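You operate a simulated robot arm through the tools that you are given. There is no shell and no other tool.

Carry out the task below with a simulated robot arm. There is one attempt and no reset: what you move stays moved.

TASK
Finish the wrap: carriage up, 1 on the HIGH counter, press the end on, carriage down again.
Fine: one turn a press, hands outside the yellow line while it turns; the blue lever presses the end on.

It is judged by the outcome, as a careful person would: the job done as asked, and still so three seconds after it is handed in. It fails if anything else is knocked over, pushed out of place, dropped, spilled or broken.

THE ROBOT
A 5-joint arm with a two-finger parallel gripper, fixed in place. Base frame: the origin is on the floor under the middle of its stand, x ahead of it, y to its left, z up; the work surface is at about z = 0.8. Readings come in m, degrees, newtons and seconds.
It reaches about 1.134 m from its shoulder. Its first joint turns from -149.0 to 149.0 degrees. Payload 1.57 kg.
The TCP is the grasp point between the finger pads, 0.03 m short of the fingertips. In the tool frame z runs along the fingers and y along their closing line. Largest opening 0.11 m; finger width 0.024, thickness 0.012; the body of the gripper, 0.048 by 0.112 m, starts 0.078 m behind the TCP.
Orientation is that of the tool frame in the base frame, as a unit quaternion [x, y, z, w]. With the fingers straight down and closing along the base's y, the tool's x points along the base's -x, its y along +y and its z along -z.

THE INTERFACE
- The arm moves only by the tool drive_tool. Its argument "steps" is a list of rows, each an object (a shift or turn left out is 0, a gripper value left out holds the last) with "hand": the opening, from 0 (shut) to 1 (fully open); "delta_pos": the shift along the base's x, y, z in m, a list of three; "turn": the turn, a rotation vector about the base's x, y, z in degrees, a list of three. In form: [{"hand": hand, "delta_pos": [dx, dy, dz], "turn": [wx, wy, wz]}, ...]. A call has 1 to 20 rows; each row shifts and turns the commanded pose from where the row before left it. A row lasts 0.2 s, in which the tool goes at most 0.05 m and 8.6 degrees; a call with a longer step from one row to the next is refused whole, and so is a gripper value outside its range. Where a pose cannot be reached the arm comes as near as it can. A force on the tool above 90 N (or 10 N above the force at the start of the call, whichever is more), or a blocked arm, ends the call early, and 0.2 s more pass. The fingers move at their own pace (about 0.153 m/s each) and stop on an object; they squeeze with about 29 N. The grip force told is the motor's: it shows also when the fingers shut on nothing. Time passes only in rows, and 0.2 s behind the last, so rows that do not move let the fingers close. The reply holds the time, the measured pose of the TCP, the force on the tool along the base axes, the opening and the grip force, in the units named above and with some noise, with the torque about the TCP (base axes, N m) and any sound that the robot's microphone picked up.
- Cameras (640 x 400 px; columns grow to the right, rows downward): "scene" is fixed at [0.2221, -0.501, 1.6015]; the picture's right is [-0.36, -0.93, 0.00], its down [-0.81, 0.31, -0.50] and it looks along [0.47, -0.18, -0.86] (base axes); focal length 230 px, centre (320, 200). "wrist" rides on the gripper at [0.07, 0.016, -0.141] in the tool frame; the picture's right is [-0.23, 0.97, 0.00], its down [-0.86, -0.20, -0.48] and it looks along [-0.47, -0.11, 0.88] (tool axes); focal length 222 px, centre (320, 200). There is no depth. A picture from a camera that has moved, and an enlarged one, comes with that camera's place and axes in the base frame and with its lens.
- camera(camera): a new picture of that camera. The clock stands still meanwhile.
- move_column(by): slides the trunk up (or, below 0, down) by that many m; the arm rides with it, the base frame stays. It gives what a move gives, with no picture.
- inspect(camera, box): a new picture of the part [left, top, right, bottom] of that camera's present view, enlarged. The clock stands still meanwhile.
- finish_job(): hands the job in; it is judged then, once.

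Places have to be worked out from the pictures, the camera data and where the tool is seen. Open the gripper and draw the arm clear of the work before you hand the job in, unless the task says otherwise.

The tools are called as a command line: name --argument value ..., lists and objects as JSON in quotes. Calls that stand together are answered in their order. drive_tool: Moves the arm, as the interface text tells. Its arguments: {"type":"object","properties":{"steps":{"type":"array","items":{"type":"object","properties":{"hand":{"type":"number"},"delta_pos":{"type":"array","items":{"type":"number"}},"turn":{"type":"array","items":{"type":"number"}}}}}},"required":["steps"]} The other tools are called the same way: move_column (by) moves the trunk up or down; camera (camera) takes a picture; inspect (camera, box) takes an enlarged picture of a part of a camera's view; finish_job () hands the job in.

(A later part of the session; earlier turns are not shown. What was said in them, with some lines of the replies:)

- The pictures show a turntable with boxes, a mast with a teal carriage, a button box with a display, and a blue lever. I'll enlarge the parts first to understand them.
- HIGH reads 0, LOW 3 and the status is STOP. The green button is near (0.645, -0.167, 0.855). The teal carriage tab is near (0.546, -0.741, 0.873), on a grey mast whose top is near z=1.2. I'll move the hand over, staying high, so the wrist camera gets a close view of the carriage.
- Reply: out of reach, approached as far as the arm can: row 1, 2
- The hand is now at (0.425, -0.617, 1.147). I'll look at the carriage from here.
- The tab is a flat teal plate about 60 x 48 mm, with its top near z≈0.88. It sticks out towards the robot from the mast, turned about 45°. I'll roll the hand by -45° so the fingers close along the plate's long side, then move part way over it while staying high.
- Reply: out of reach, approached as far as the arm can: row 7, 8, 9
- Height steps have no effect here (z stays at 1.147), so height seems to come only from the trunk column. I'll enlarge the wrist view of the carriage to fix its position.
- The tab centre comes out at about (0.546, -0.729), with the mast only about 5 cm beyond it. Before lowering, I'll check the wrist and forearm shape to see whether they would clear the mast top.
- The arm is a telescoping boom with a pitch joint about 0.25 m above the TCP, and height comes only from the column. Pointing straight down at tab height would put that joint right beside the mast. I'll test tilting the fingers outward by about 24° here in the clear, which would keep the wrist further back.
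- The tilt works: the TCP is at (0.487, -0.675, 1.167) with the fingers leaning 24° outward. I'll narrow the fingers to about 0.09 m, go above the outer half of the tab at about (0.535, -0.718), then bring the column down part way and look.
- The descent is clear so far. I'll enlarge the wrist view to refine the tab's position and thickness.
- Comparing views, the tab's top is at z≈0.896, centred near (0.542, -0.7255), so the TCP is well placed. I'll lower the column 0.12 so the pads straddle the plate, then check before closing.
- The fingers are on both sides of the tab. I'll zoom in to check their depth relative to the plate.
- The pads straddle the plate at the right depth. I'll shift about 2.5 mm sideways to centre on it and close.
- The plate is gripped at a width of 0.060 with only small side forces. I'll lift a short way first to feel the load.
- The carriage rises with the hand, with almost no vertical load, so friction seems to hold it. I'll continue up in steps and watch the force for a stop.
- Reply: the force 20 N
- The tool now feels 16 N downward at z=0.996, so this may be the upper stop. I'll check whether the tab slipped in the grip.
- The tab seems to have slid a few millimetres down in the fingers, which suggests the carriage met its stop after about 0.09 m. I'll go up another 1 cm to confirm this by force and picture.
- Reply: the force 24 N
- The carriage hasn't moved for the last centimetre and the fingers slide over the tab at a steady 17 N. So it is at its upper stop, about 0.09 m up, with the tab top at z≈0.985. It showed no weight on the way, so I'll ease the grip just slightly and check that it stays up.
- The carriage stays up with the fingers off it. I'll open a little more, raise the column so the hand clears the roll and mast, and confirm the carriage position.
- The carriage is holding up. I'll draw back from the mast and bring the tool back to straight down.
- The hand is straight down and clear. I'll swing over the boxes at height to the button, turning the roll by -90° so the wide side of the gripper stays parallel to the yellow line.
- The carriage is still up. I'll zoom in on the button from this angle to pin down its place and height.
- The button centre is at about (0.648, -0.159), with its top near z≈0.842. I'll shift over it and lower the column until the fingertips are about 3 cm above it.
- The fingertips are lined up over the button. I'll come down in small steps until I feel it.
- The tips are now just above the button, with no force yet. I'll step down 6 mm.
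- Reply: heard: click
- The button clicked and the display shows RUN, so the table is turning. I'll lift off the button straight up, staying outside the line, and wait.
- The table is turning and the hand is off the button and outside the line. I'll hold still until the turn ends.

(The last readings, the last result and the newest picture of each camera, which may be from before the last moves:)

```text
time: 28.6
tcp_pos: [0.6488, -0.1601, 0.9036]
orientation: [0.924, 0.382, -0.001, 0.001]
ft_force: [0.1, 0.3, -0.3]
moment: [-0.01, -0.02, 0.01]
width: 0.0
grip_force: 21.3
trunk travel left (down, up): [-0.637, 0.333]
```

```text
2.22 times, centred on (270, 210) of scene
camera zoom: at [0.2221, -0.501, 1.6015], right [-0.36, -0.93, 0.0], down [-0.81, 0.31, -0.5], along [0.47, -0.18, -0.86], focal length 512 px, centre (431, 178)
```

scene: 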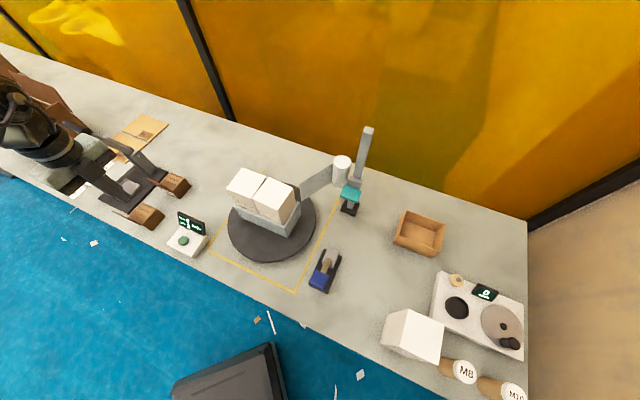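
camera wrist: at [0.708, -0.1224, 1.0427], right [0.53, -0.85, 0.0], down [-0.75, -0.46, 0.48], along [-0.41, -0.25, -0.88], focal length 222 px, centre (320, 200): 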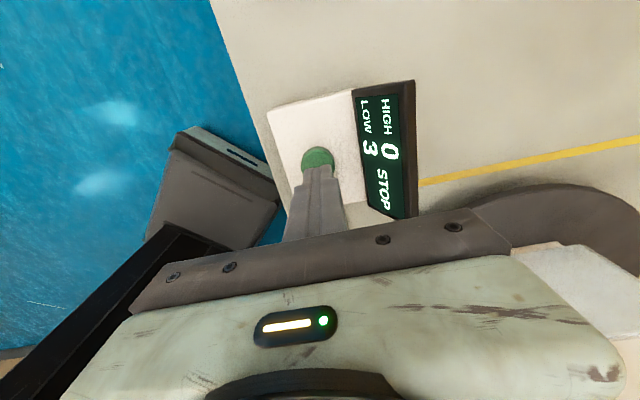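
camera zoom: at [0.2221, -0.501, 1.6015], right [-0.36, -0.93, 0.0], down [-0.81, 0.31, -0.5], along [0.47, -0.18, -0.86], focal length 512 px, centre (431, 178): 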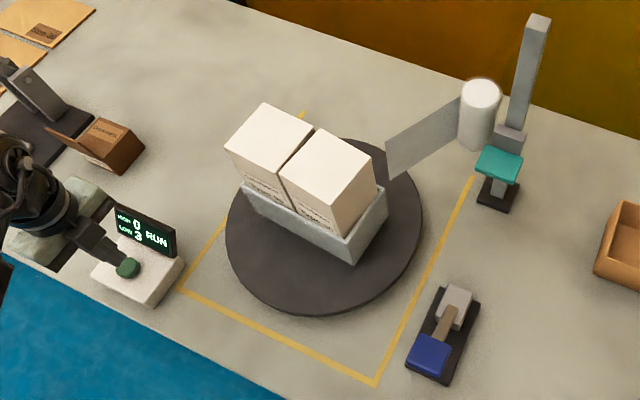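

It still shows RUN, but the load is nearly back to its starting angle. I'll wait a bit longer.

drive_tool --steps '[{}, {}, {}, {}, {}, {}]'

inspect --camera "scene" --box '[130, 120, 410, 300]'

inspect --camera "scene" --box '[150, 190, 250, 270]'

```text
time: 30.0
tcp_pos: [0.6475, -0.1603, 0.9041]
orientation: [0.924, 0.382, 0.0, 0.001]
ft_force: [1.1, 0.1, 0.4]
moment: [0.03, 0.03, 0.03]
width: 0.0
grip_force: 21.4
trunk travel left (down, up): [-0.637, 0.333]
```

```text
2.22 times, centred on (270, 210) of scene
camera zoom: at [0.2221, -0.501, 1.6015], right [-0.36, -0.93, 0.0], down [-0.81, 0.31, -0.5], along [0.47, -0.18, -0.86], focal length 512 px, centre (431, 178)
```

zoom: 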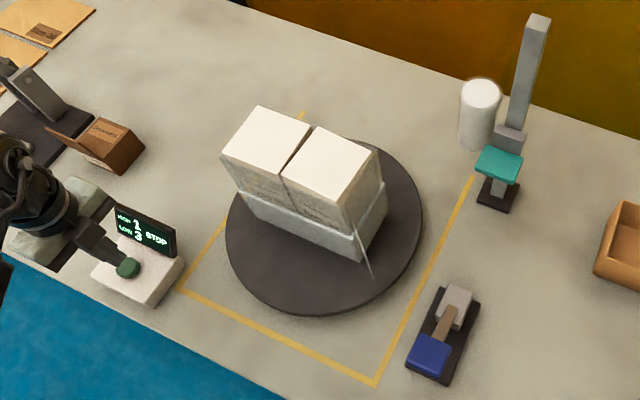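

```text
5.00 times, centred on (200, 230) of scene
camera zoom: at [0.2221, -0.501, 1.6015], right [-0.36, -0.93, 0.0], down [-0.81, 0.31, -0.5], along [0.47, -0.18, -0.86], focal length 1152 px, centre (920, 50)
```

zoom: 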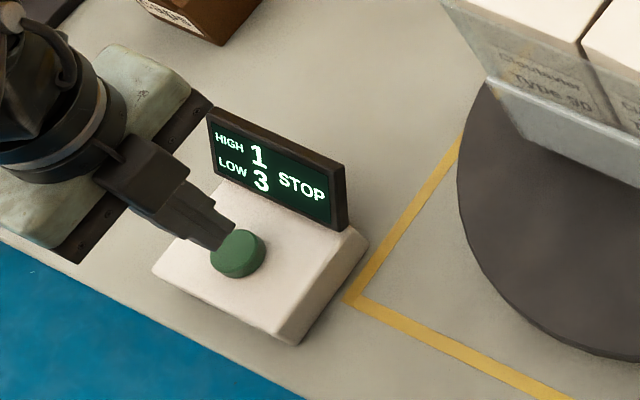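

HIGH now reads 1, LOW 3, status STOP, and a loose film end hangs from the wrapped load. The lever's blue pad works out at about (0.347, -0.546, 0.92). I'll raise the column and swing high over to it.

move_column --by 0.25

drive_tool --steps '[{"delta_pos": [-0.025, -0.032, 0], "turn": [0, 0, 7.5]}, {"delta_pos": [-0.025, -0.032, 0], "turn": [0, 0, 7.5]}, {"delta_pos": [-0.025, -0.032, 0], "turn": [0, 0, 7.5]}, {"delta_pos": [-0.025, -0.032, 0], "turn": [0, 0, 7.5]}, {"delta_pos": [-0.025, -0.032, 0], "turn": [0, 0, 7.5]}, {"delta_pos": [-0.025, -0.032, 0], "turn": [0, 0, 7.5]}, {"delta_pos": [-0.025, -0.032, 0], "turn": [0, 0, 7.5]}, {"delta_pos": [-0.025, -0.032, 0], "turn": [0, 0, 7.5]}, {"delta_pos": [-0.025, -0.032, 0], "turn": [0, 0, 7.5]}, {"delta_pos": [-0.025, -0.032, 0], "turn": [0, 0, 7.5]}, {"delta_pos": [-0.02, -0.032, 0], "turn": [0, 0, 7.5]}, {"delta_pos": [-0.015, -0.03, 0], "turn": [0, 0, 7.5]}, {}]'

camera --camera "wrist"

camera --camera "scene"

```text
time: 32.6
tcp_pos: [0.6478, -0.162, 1.154]
orientation: [0.924, 0.383, 0.0, 0.001]
ft_force: [0.1, 0.7, 0.4]
moment: [0.03, -0.05, 0.03]
width: 0.0
grip_force: 20.9
trunk travel left (down, up): [-0.887, 0.083]
```

```text
time: 35.4
tcp_pos: [0.3622, -0.5449, 1.1528]
orientation: [0.383, 0.924, 0.0, 0.001]
ft_force: [0.6, 0.1, -0.4]
moment: [-0.01, -0.01, -0.03]
width: 0.0001
grip_force: 21.3
out of reach, approached as far as the arm can: row 7, 9
trunk travel left (down, up): [-0.887, 0.083]
```

```text
taken
camera wrist: at [0.3235, -0.4828, 1.2947], right [0.85, 0.53, 0.0], down [0.46, -0.74, 0.48], along [0.25, -0.41, -0.88], focal length 222 px, centre (320, 200)
```

wrist: 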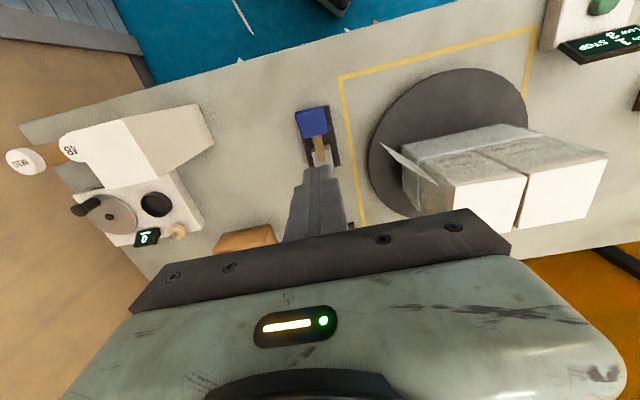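

```text
taken
```

scene: 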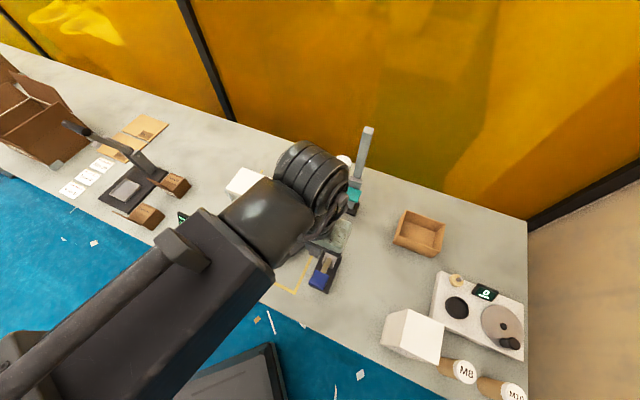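

The hand is near the lever, and the wrist view shows the blue pad. I'll zoom in to locate the pad precisely.

inspect --camera "wrist" --box '[270, 80, 370, 180]'

inspect --camera "scene" --box '[280, 220, 370, 310]'

inspect --camera "wrist" --box '[330, 60, 640, 240]'

```text
4.00 times, centred on (320, 130) of wrist
camera zoom: at [0.3235, -0.4828, 1.2947], right [0.85, 0.53, 0.0], down [0.46, -0.74, 0.48], along [0.25, -0.41, -0.88], focal length 888 px, centre (320, 480)
```

zoom: 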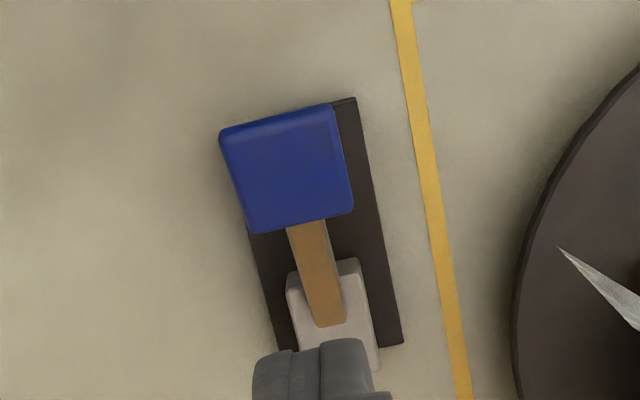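

```text
4.44 times, centred on (325, 265) of scene
camera zoom: at [0.2221, -0.501, 1.6015], right [-0.36, -0.93, 0.0], down [-0.81, 0.31, -0.5], along [0.47, -0.18, -0.86], focal length 1024 px, centre (298, -89)
```

zoom: 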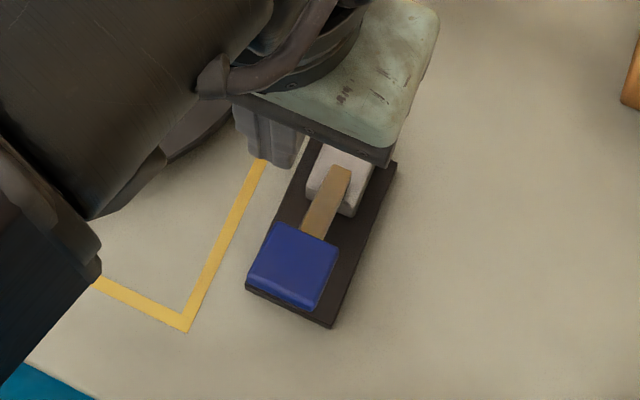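

```text
2.06 times, centred on (485, 150) of wrist
camera zoom: at [0.3235, -0.4828, 1.2947], right [0.85, 0.53, 0.0], down [0.46, -0.74, 0.48], along [0.25, -0.41, -0.88], focal length 459 px, centre (-21, 303)
```

zoom: 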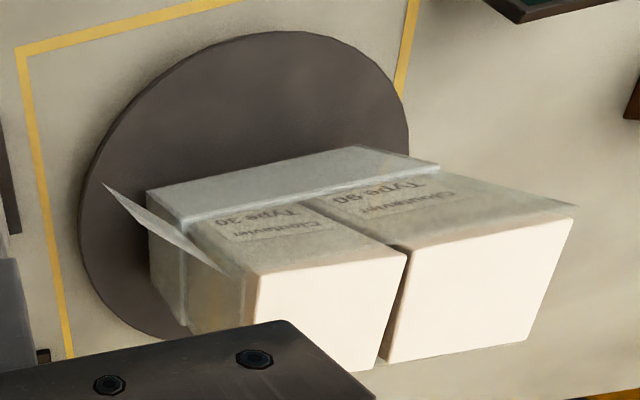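

The pad centre is at about (0.348, -0.545, 0.91). I'll move over it and lower the column to about 4 cm above.

drive_tool --steps '[{"delta_pos": [-0.0145, -0.001, 0]}, {}]'

move_column --by -0.17

camera --camera "wrist"

inspect --camera "scene" --box '[260, 200, 400, 310]'

```text
time: 36.0
tcp_pos: [0.3485, -0.5464, 1.1529]
orientation: [0.382, 0.924, 0.0, 0.001]
ft_force: [-1.1, 0.7, -0.5]
moment: [0.01, -0.03, -0.03]
width: 0.0003
grip_force: 21.2
trunk travel left (down, up): [-0.887, 0.083]
```

```text
time: 37.9
tcp_pos: [0.348, -0.5444, 0.9834]
orientation: [0.381, 0.924, -0.001, 0.0]
ft_force: [0.4, -0.2, -0.4]
moment: [-0.02, 0.02, -0.01]
width: 0.0
grip_force: 21.3
trunk travel left (down, up): [-0.717, 0.253]
```

```text
taken
camera wrist: at [0.3099, -0.4828, 1.1248], right [0.85, 0.53, 0.0], down [0.46, -0.75, 0.48], along [0.25, -0.41, -0.88], focal length 222 px, centre (320, 200)
```

wrist: 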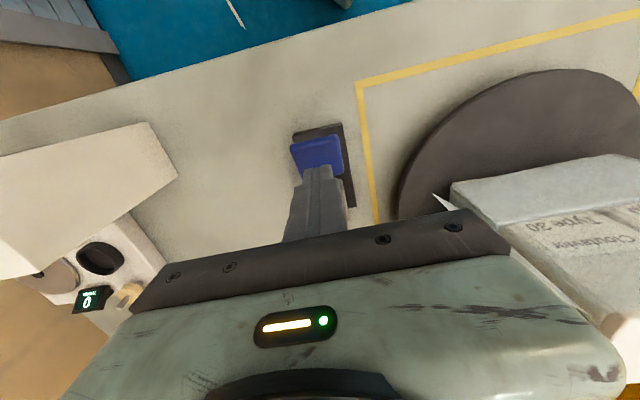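

```text
3.64 times, centred on (330, 255) of scene
camera zoom: at [0.2221, -0.501, 1.6015], right [-0.36, -0.93, 0.0], down [-0.81, 0.31, -0.5], along [0.47, -0.18, -0.86], focal length 838 px, centre (284, 0)
```

zoom: 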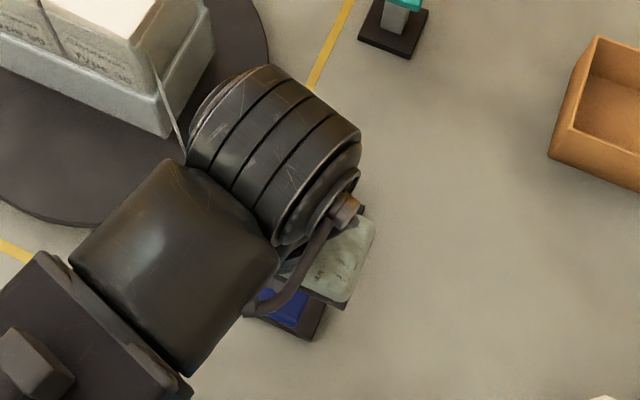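

The fingertips are over the pad. I'll lower in small steps, watching force and sound.

move_column --by -0.025

inspect --camera "wrist" --box '[250, 90, 400, 220]'

```text
time: 38.6
tcp_pos: [0.349, -0.5437, 0.9594]
orientation: [0.383, 0.924, 0.0, 0.0]
ft_force: [0.1, -0.4, 0.0]
moment: [0.01, 0.01, 0.01]
width: 0.0
grip_force: 21.6
trunk travel left (down, up): [-0.692, 0.278]
```

```text
3.08 times, centred on (325, 155) of wrist
camera zoom: at [0.3099, -0.4828, 1.0997], right [0.85, 0.53, 0.0], down [0.46, -0.75, 0.48], along [0.25, -0.41, -0.88], focal length 684 px, centre (305, 338)
```

zoom: 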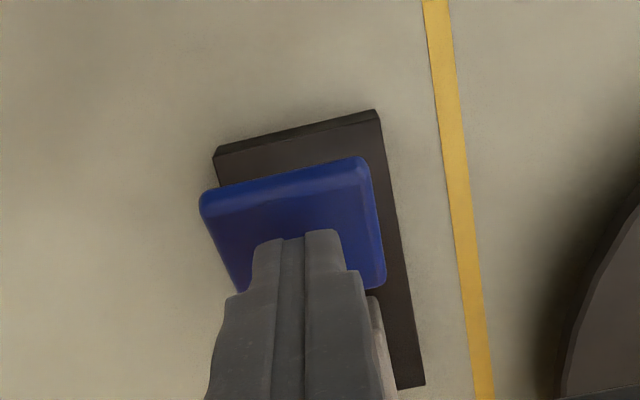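

The tips are at about z=0.93, over the middle of the pad. I'll continue down.

move_column --by -0.02

```text
time: 39.3
tcp_pos: [0.3479, -0.5442, 0.9381]
orientation: [0.383, 0.924, -0.001, 0.001]
ft_force: [1.1, -1.0, 0.5]
moment: [-0.03, -0.03, 0.01]
width: 0.0003
grip_force: 20.9
trunk travel left (down, up): [-0.672, 0.298]
```

There's no contact yet with the tips at about z=0.908. I'll take another small step.

move_column --by -0.012

inspect --camera "wrist" --box '[250, 90, 400, 220]'

```text
time: 39.9
tcp_pos: [0.3486, -0.5435, 0.9265]
orientation: [0.382, 0.924, -0.001, 0.0]
ft_force: [0.7, -1.8, 0.7]
moment: [0.02, 0.03, 0.0]
width: 0.0003
grip_force: 21.0
trunk travel left (down, up): [-0.66, 0.31]
```

```text
3.08 times, centred on (325, 155) of wrist
camera zoom: at [0.31, -0.4829, 1.0676], right [0.85, 0.53, 0.0], down [0.46, -0.74, 0.48], along [0.25, -0.41, -0.88], focal length 684 px, centre (305, 338)
```

zoom: 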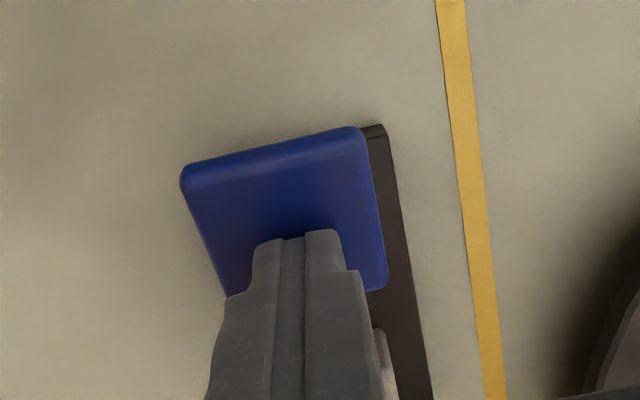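

There's still no contact at tip z≈0.897, so the pad sits a little lower than I estimated. I'll continue stepping down.

move_column --by -0.012

inspect --camera "wrist" --box '[250, 90, 400, 220]'

```text
time: 40.5
tcp_pos: [0.3488, -0.5444, 0.9144]
orientation: [0.383, 0.924, -0.001, 0.001]
ft_force: [1.4, -1.2, 2.2]
moment: [-0.03, -0.01, 0.01]
width: 0.0
grip_force: 21.7
trunk travel left (down, up): [-0.648, 0.322]
```

```text
3.08 times, centred on (325, 155) of wrist
camera zoom: at [0.31, -0.4828, 1.0556], right [0.85, 0.53, 0.0], down [0.46, -0.75, 0.48], along [0.25, -0.41, -0.88], focal length 684 px, centre (305, 338)
```

zoom: 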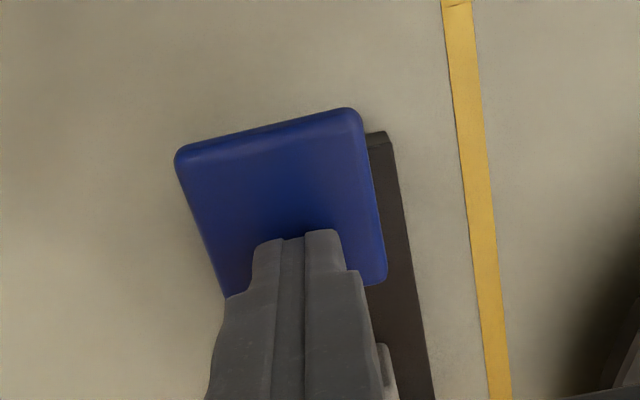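

A slight 2 N shows at tip z≈0.884, so contact is beginning. I'll press further in small steps.

move_column --by -0.01

inspect --camera "wrist" --box '[250, 90, 400, 220]'

```text
time: 41.0
tcp_pos: [0.3477, -0.5443, 0.9045]
orientation: [0.382, 0.924, 0.0, 0.0]
ft_force: [-0.2, 0.4, 3.3]
moment: [0.02, 0.02, 0.02]
width: 0.0
grip_force: 20.9
trunk travel left (down, up): [-0.638, 0.332]
```

```text
3.08 times, centred on (325, 155) of wrist
camera zoom: at [0.3098, -0.4827, 1.0458], right [0.85, 0.53, 0.0], down [0.46, -0.75, 0.48], along [0.25, -0.41, -0.88], focal length 684 px, centre (305, 338)
```

zoom: 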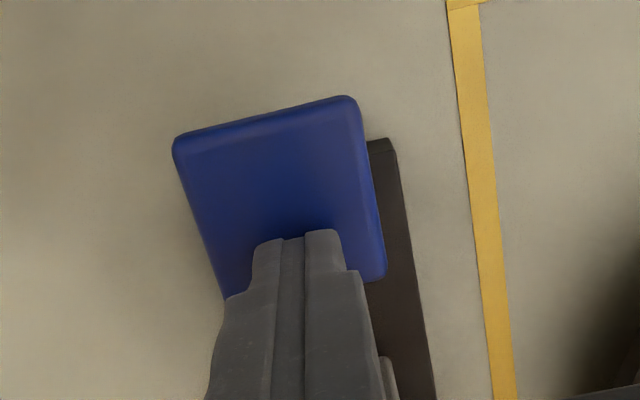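

The lever is moving down against a light 3 N spring. I'll keep pressing.

move_column --by -0.01

move_column --by -0.006

inspect --camera "wrist" --box '[250, 90, 400, 220]'

inspect --camera "scene" --box '[200, 120, 400, 300]'

```text
time: 41.6
tcp_pos: [0.3494, -0.5441, 0.8955]
orientation: [0.383, 0.924, 0.001, 0.001]
ft_force: [-0.7, 0.2, 3.9]
moment: [0.08, 0.05, 0.02]
width: 0.0
grip_force: 20.9
trunk travel left (down, up): [-0.628, 0.342]
```

```text
time: 42.2
tcp_pos: [0.3489, -0.5436, 0.8896]
orientation: [0.383, 0.924, 0.0, 0.002]
ft_force: [1.2, -3.1, 29.5]
moment: [-0.18, -0.03, -0.03]
width: 0.0
grip_force: 20.8
trunk travel left (down, up): [-0.622, 0.348]
```

```text
3.08 times, centred on (325, 155) of wrist
camera zoom: at [0.3092, -0.4819, 1.031], right [0.85, 0.53, 0.0], down [0.46, -0.74, 0.48], along [0.25, -0.41, -0.88], focal length 684 px, centre (305, 338)
```

zoom: 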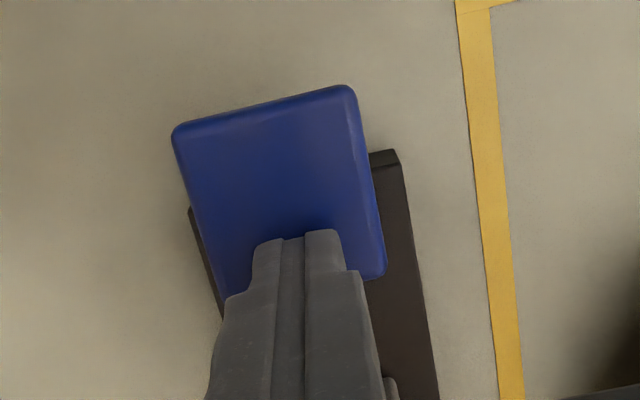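

```text
2.22 times, centred on (300, 210) of scene
camera zoom: at [0.2221, -0.501, 1.6015], right [-0.36, -0.93, 0.0], down [-0.81, 0.31, -0.5], along [0.47, -0.18, -0.86], focal length 512 px, centre (364, 178)
```

zoom: 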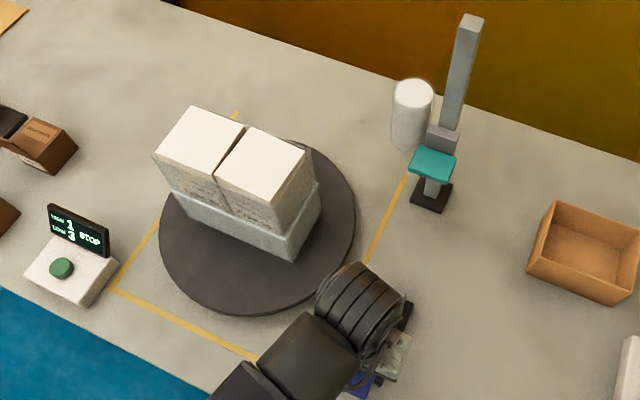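

The force jumped to 29.5 N, so the lever is at its bottom stop, and the flap appears gone in the scene. I'll zoom in on the load to confirm.

inspect --camera "scene" --box '[220, 150, 330, 260]'

camera --camera "wrist"

```text
3.64 times, centred on (275, 205) of scene
camera zoom: at [0.2221, -0.501, 1.6015], right [-0.36, -0.93, 0.0], down [-0.81, 0.31, -0.5], along [0.47, -0.18, -0.86], focal length 838 px, centre (484, 182)
```

zoom: 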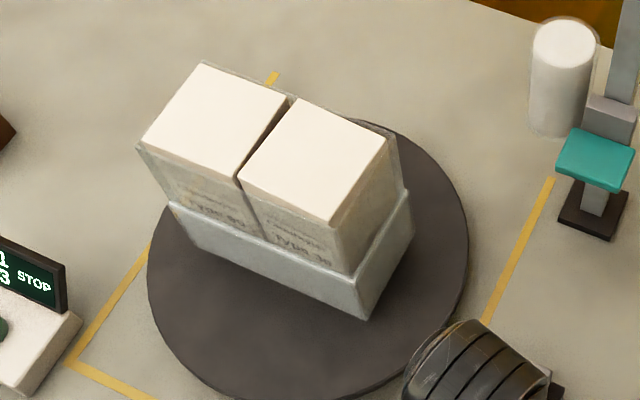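

```text
taken
camera wrist: at [0.3092, -0.4819, 1.031], right [0.85, 0.53, 0.0], down [0.46, -0.74, 0.48], along [0.25, -0.41, -0.88], focal length 222 px, centre (320, 200)
```

wrist: 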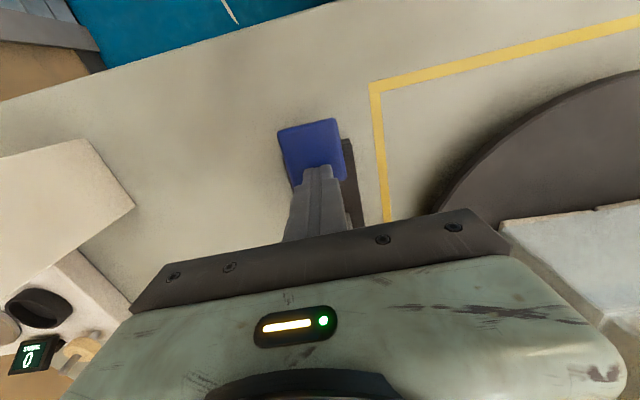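

The loose end lies flat against the load now. I'll hold the press for about a second, then lift off and check that it stays on.

drive_tool --steps '[{}, {}, {}, {}, {}]'

move_column --by 0.27

camera --camera "wrist"

inspect --camera "scene" --box '[150, 120, 400, 300]'

```text
time: 43.4
tcp_pos: [0.3486, -0.5445, 0.8899]
orientation: [0.383, 0.924, -0.001, 0.002]
ft_force: [4.8, -11.1, 40.1]
moment: [-0.44, -0.33, -0.01]
width: 0.0
grip_force: 21.5
trunk travel left (down, up): [-0.622, 0.348]
```

```text
time: 46.1
tcp_pos: [0.349, -0.5452, 1.1586]
orientation: [0.383, 0.924, 0.0, 0.001]
ft_force: [0.1, 0.2, -1.0]
moment: [-0.04, 0.0, 0.03]
width: 0.0001
grip_force: 21.0
trunk travel left (down, up): [-0.892, 0.078]
```

```text
taken
camera wrist: at [0.31, -0.4828, 1.2997], right [0.85, 0.53, 0.0], down [0.46, -0.75, 0.48], along [0.25, -0.41, -0.88], focal length 222 px, centre (320, 200)
```

wrist: 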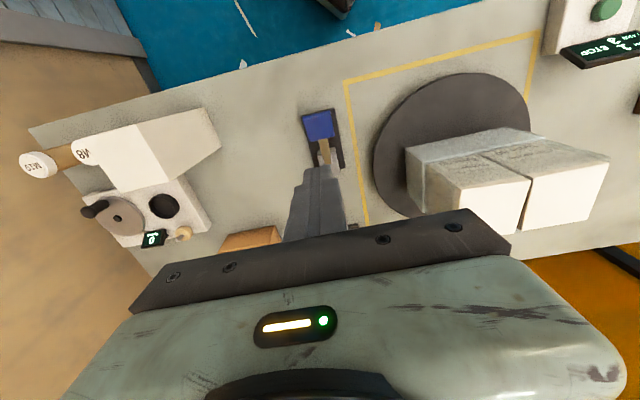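

```text
2.22 times, centred on (275, 210) of scene
camera zoom: at [0.2221, -0.501, 1.6015], right [-0.36, -0.93, 0.0], down [-0.81, 0.31, -0.5], along [0.47, -0.18, -0.86], focal length 512 px, centre (420, 178)
```

zoom: 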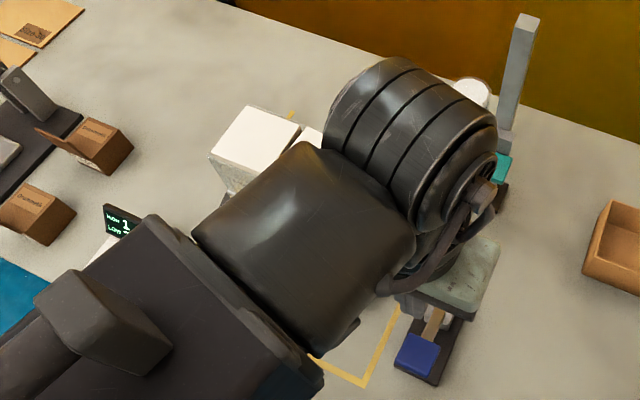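

The end stays flat on the load. Next is the carriage: I'll open the hand, move back towards the mast while high, and tilt the fingers outward as before.

drive_tool --steps '[{"hand": 0.82, "delta_pos": [0.0335, -0.032, 0]}, {"delta_pos": [0.0335, -0.032, 0]}, {"delta_pos": [0.0335, -0.032, 0]}, {"delta_pos": [0.0335, -0.032, 0]}, {"turn": [-6.5, -4.67, 0], "delta_pos": [0, 0, 0.0024]}, {"turn": [-6.5, -4.67, 0], "delta_pos": [0, 0, 0.0073]}, {"turn": [-6.5, -4.67, 0], "delta_pos": [0, 0, 0.0119]}, {}, {"delta_pos": [0.026, -0.0225, 0]}, {"delta_pos": [0.025, -0.0225, 0]}, {}]'

camera --camera "wrist"

inspect --camera "scene" --box '[180, 120, 400, 300]'

```text
time: 48.5
tcp_pos: [0.5337, -0.7181, 1.1801]
orientation: [0.374, 0.903, -0.11, 0.178]
ft_force: [0.5, -0.3, -0.7]
moment: [0.01, -0.01, 0.04]
width: 0.0902
grip_force: 0.1
trunk travel left (down, up): [-0.892, 0.078]
```

```text
taken
camera wrist: at [0.4648, -0.6154, 1.2791], right [0.85, 0.53, 0.03], down [0.3, -0.52, 0.79], along [0.44, -0.66, -0.61], focal length 222 px, centre (320, 200)
```

wrist: 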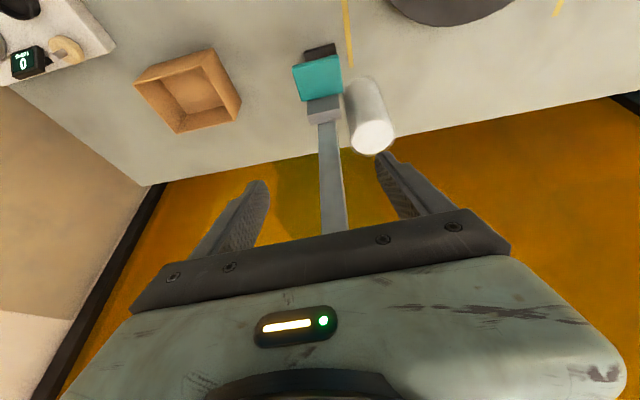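

```text
2.22 times, centred on (290, 210) of scene
camera zoom: at [0.2221, -0.501, 1.6015], right [-0.36, -0.93, 0.0], down [-0.81, 0.31, -0.5], along [0.47, -0.18, -0.86], focal length 512 px, centre (387, 178)
```

zoom: 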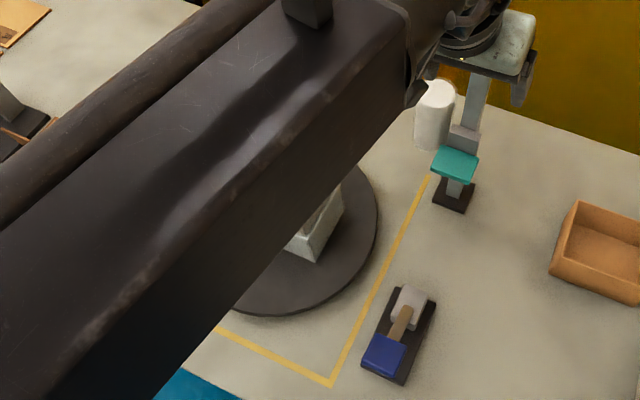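

The pose matches the earlier one, and the carriage is still up with its tab top at about 0.985. I'll lower so the pads straddle the tab, then close.

move_column --by -0.193

inspect --camera "wrist" --box '[220, 110, 450, 260]'

```text
time: 50.6
tcp_pos: [0.5338, -0.7177, 0.9871]
orientation: [0.373, 0.904, -0.11, 0.177]
ft_force: [-0.3, 0.7, 0.5]
moment: [0.01, 0.04, -0.02]
width: 0.0901
grip_force: 0.1
trunk travel left (down, up): [-0.699, 0.271]
```

```text
2.67 times, centred on (335, 185) of wrist
camera zoom: at [0.4648, -0.6153, 1.0861], right [0.85, 0.53, 0.03], down [0.3, -0.53, 0.79], along [0.44, -0.66, -0.61], focal length 592 px, centre (280, 240)
```

zoom: 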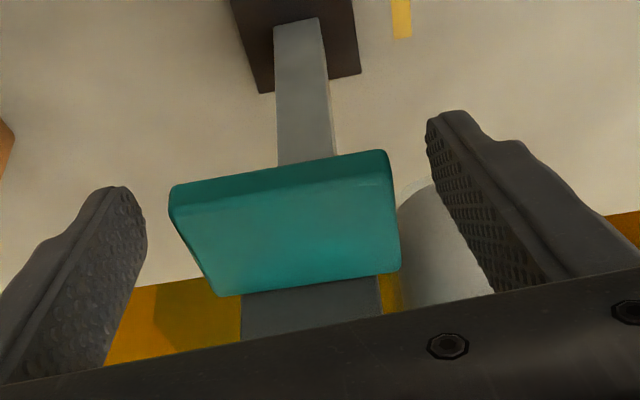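

The tab sits well between the pads, as in the first grip. I'll close on it now.

drive_tool --steps '[{"hand": 0.6}, {"hand": 0.45}, {"hand": 0.3}, {"hand": 0.3}]'

move_column --by -0.06

inspect --camera "wrist" --box '[220, 110, 450, 260]'

```text
time: 51.6
tcp_pos: [0.5345, -0.7183, 0.9869]
orientation: [0.373, 0.904, -0.109, 0.178]
ft_force: [3.4, 7.3, -1.8]
moment: [0.63, -0.5, 1.46]
width: 0.0601
grip_force: 45.5
trunk travel left (down, up): [-0.699, 0.271]
```

```text
time: 52.6
tcp_pos: [0.5345, -0.7173, 0.9265]
orientation: [0.374, 0.904, -0.11, 0.177]
ft_force: [5.2, 11.4, -5.8]
moment: [-0.36, -0.84, 1.4]
width: 0.0605
grip_force: 45.1
trunk travel left (down, up): [-0.639, 0.331]
```

```text
2.67 times, centred on (335, 185) of wrist
camera zoom: at [0.4657, -0.6145, 1.0258], right [0.85, 0.53, 0.03], down [0.31, -0.52, 0.79], along [0.44, -0.66, -0.61], focal length 592 px, centre (280, 240)
```

zoom: 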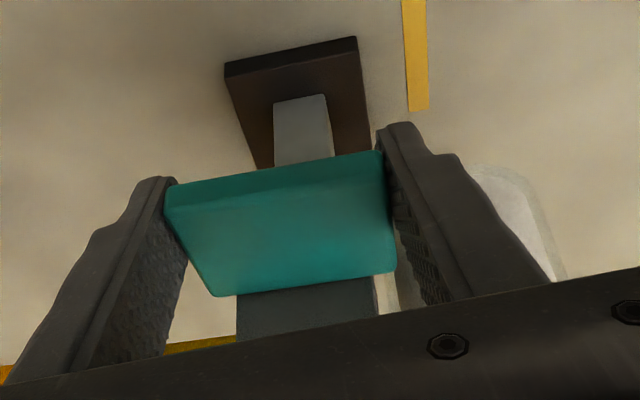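

The carriage is coming down with the hand, without slipping. I'll take it the remaining 3 cm and then feel for the bottom stop.

move_column --by -0.027

move_column --by -0.006

inspect --camera "wrist" --box '[220, 110, 450, 260]'

```text
time: 53.4
tcp_pos: [0.5337, -0.718, 0.8992]
orientation: [0.374, 0.904, -0.11, 0.178]
ft_force: [5.8, 11.3, -5.4]
moment: [-0.24, -0.77, 1.25]
width: 0.06
grip_force: 44.8
trunk travel left (down, up): [-0.612, 0.358]
```

```text
time: 53.9
tcp_pos: [0.5341, -0.7181, 0.8971]
orientation: [0.374, 0.903, -0.112, 0.181]
ft_force: [13.8, 0.8, 28.7]
moment: [0.0, -0.69, 1.2]
width: 0.0601
grip_force: 45.4
trunk travel left (down, up): [-0.606, 0.364]
```

```text
2.67 times, centred on (335, 185) of wrist
camera zoom: at [0.4653, -0.6139, 0.9949], right [0.85, 0.53, 0.03], down [0.3, -0.52, 0.8], along [0.44, -0.67, -0.6], focal length 592 px, centre (280, 240)
```

zoom: 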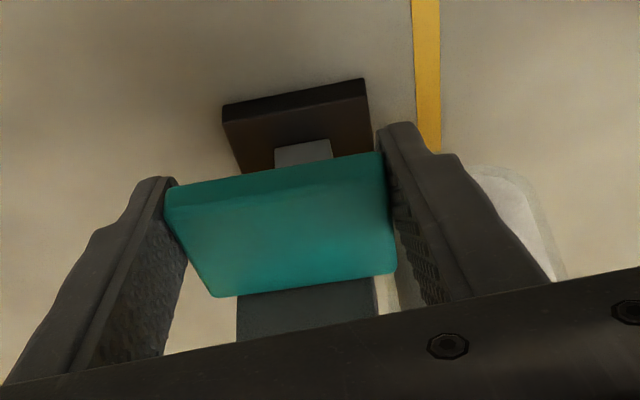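

The bottom stop is reached: 29 N upward at the original height. I'll relax most of that load, then open the fingers.

move_column --by 0.003

drive_tool --steps '[{"hand": 0.65}, {"hand": 0.8}, {"hand": 0.8}]'

inspect --camera "wrist" --box '[220, 110, 450, 260]'

```text
time: 54.4
tcp_pos: [0.5348, -0.7169, 0.8957]
orientation: [0.374, 0.904, -0.11, 0.177]
ft_force: [12.7, 4.1, 3.3]
moment: [0.34, -0.67, 1.0]
width: 0.0602
grip_force: 44.9
trunk travel left (down, up): [-0.609, 0.361]
```

```text
time: 55.2
tcp_pos: [0.5333, -0.7183, 0.8972]
orientation: [0.374, 0.903, -0.11, 0.177]
ft_force: [-0.6, 1.0, 0.0]
moment: [0.01, 0.0, 0.0]
width: 0.088
grip_force: 0.1
trunk travel left (down, up): [-0.609, 0.361]
```

```text
2.67 times, centred on (335, 185) of wrist
camera zoom: at [0.4646, -0.6154, 0.996], right [0.85, 0.53, 0.03], down [0.3, -0.53, 0.79], along [0.44, -0.66, -0.61], focal length 592 px, centre (280, 240)
```

zoom: 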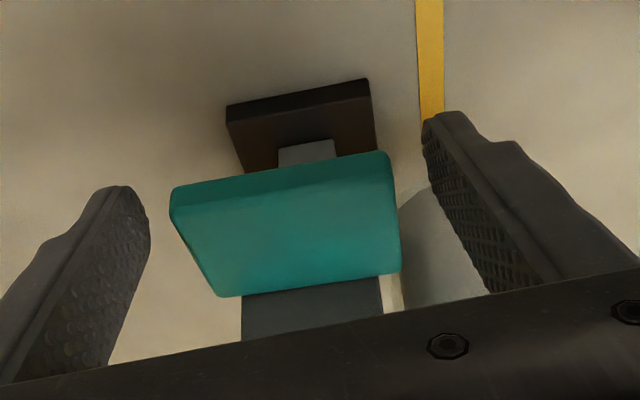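

The carriage is down and released. I'll raise straight up clear of the roll and mast, then draw back and bring the tool upright.

move_column --by 0.28

drive_tool --steps '[{"delta_pos": [-0.024, 0.0325, 0]}, {"delta_pos": [-0.012, 0.016, -0.0119], "turn": [6.5, 4.67, 0]}, {"delta_pos": [-0.012, 0.016, -0.0073], "turn": [6.5, 4.67, 0]}, {"delta_pos": [-0.012, 0.016, -0.0024], "turn": [6.5, 4.67, 0]}, {"hand": 1.0}, {}]'

camera --camera "scene"

camera --camera "wrist"

```text
time: 58.1
tcp_pos: [0.5334, -0.7188, 1.1761]
orientation: [0.375, 0.903, -0.11, 0.178]
ft_force: [-0.1, -0.6, 0.2]
moment: [0.0, 0.02, -0.05]
width: 0.088
grip_force: 0.1
trunk travel left (down, up): [-0.889, 0.081]
```

```text
time: 59.5
tcp_pos: [0.4729, -0.6387, 1.1551]
orientation: [0.382, 0.924, -0.001, 0.001]
ft_force: [0.3, 0.9, -0.1]
moment: [0.04, 0.01, 0.0]
width: 0.1101
grip_force: 0.1
trunk travel left (down, up): [-0.889, 0.081]
```

```text
taken
```

scene: 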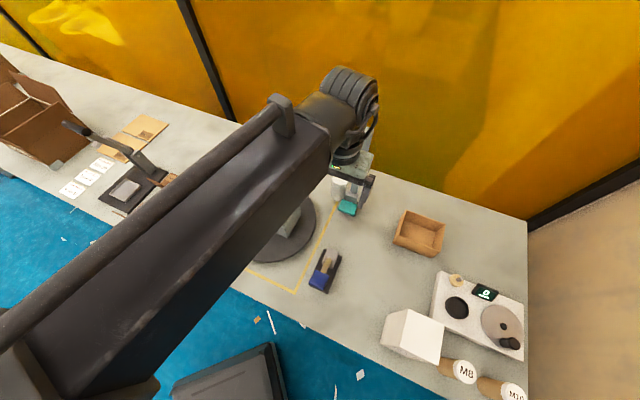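

```text
taken
camera wrist: at [0.4339, -0.5769, 1.2968], right [0.85, 0.53, 0.0], down [0.46, -0.75, 0.48], along [0.25, -0.41, -0.88], focal length 222 px, centre (320, 200)
```

wrist: 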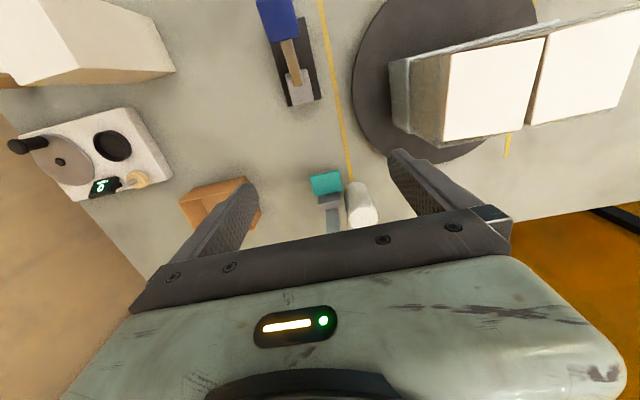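

The carriage is down and the load still looks flat-wrapped. I'll swing the open hand high and well clear to the left so I can view the whole workplace.

drive_tool --steps '[{"delta_pos": [0.016, 0.036, 0]}, {"delta_pos": [0.016, 0.036, 0]}, {"delta_pos": [0.016, 0.036, 0]}, {"delta_pos": [0.016, 0.036, 0]}, {"delta_pos": [0.016, 0.036, 0]}, {"delta_pos": [0.016, 0.036, 0]}, {"delta_pos": [0.016, 0.036, 0]}, {"delta_pos": [0.016, 0.036, 0]}, {"delta_pos": [0.009, 0.039, 0]}, {"delta_pos": [0.009, 0.039, 0]}, {"delta_pos": [0.009, 0.039, 0]}, {"delta_pos": [0.009, 0.039, 0]}, {"delta_pos": [0.009, 0.039, 0]}, {"delta_pos": [0.009, 0.039, 0]}, {"delta_pos": [0.009, 0.039, 0]}, {"delta_pos": [0.009, 0.039, 0]}, {"delta_pos": [0.009, 0.039, 0]}, {}]'

camera --camera "scene"

inspect --camera "scene" --box '[150, 120, 400, 300]'

inspect --camera "scene" --box '[220, 150, 330, 260]'

inspect --camera "scene" --box '[150, 190, 250, 270]'

```text
time: 63.3
tcp_pos: [0.6795, 0.0022, 1.1572]
orientation: [0.383, 0.924, -0.001, 0.001]
ft_force: [0.2, 0.4, 0.6]
moment: [-0.02, 0.03, 0.04]
width: 0.1098
grip_force: 0.0
trunk travel left (down, up): [-0.889, 0.081]
```

```text
taken
```

scene: 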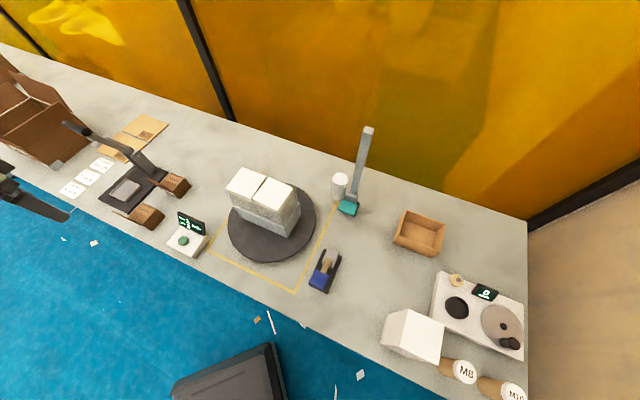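

```text
2.22 times, centred on (275, 210) of scene
camera zoom: at [0.2221, -0.501, 1.6015], right [-0.36, -0.93, 0.0], down [-0.81, 0.31, -0.5], along [0.47, -0.18, -0.86], focal length 512 px, centre (420, 178)
```

zoom: 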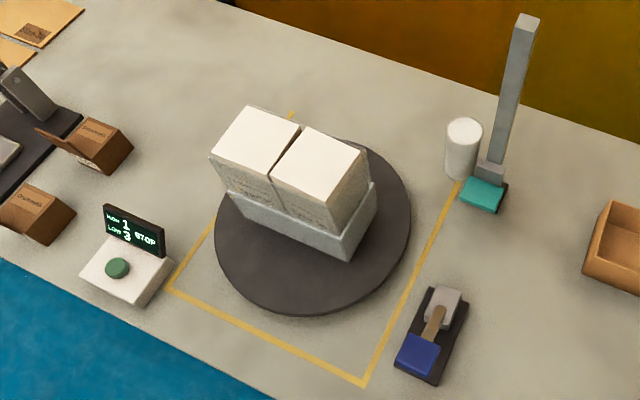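

```text
3.64 times, centred on (275, 205) of scene
camera zoom: at [0.2221, -0.501, 1.6015], right [-0.36, -0.93, 0.0], down [-0.81, 0.31, -0.5], along [0.47, -0.18, -0.86], focal length 838 px, centre (484, 182)
```

zoom: 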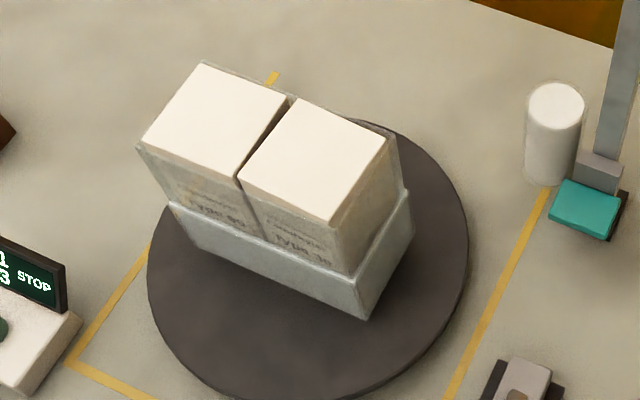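

```text
5.00 times, centred on (200, 230) of scene
camera zoom: at [0.2221, -0.501, 1.6015], right [-0.36, -0.93, 0.0], down [-0.81, 0.31, -0.5], along [0.47, -0.18, -0.86], focal length 1152 px, centre (920, 50)
```

zoom: 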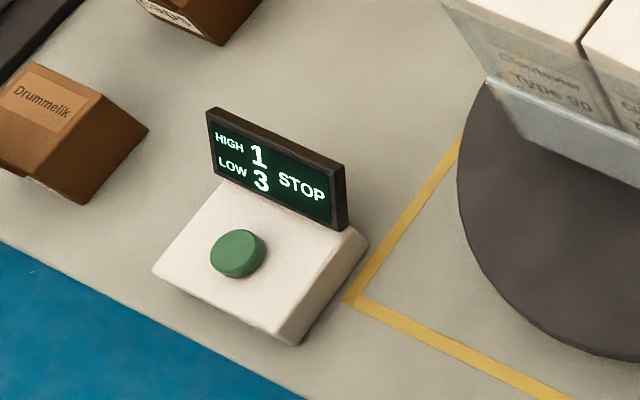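

HIGH reads 1, LOW 3 and the table is stopped. The film end is pressed flat, the carriage is back at its bottom position, and nothing else has moved. The gripper is open and clear, so I'm handing the job in.

finish_job

```text
The job is handed in.
```

The wrap is finished and handed in. I raised the carriage to its upper stop and pressed the button once for one turn. I then pressed the loose end on with the blue lever and brought the carriage back down to its bottom stop.

- **Counter:** it reads HIGH 1 and LOW 3, with the table stopped.
- **Film end:** it was lying flat against the load in the last pictures, about 20 seconds after I lifted off the lever.
- **Hand during the turn:** it stayed at the button, outside the yellow line.
- **Everything else:** nothing else looked moved in the final view. The arm is up and clear with the gripper open.
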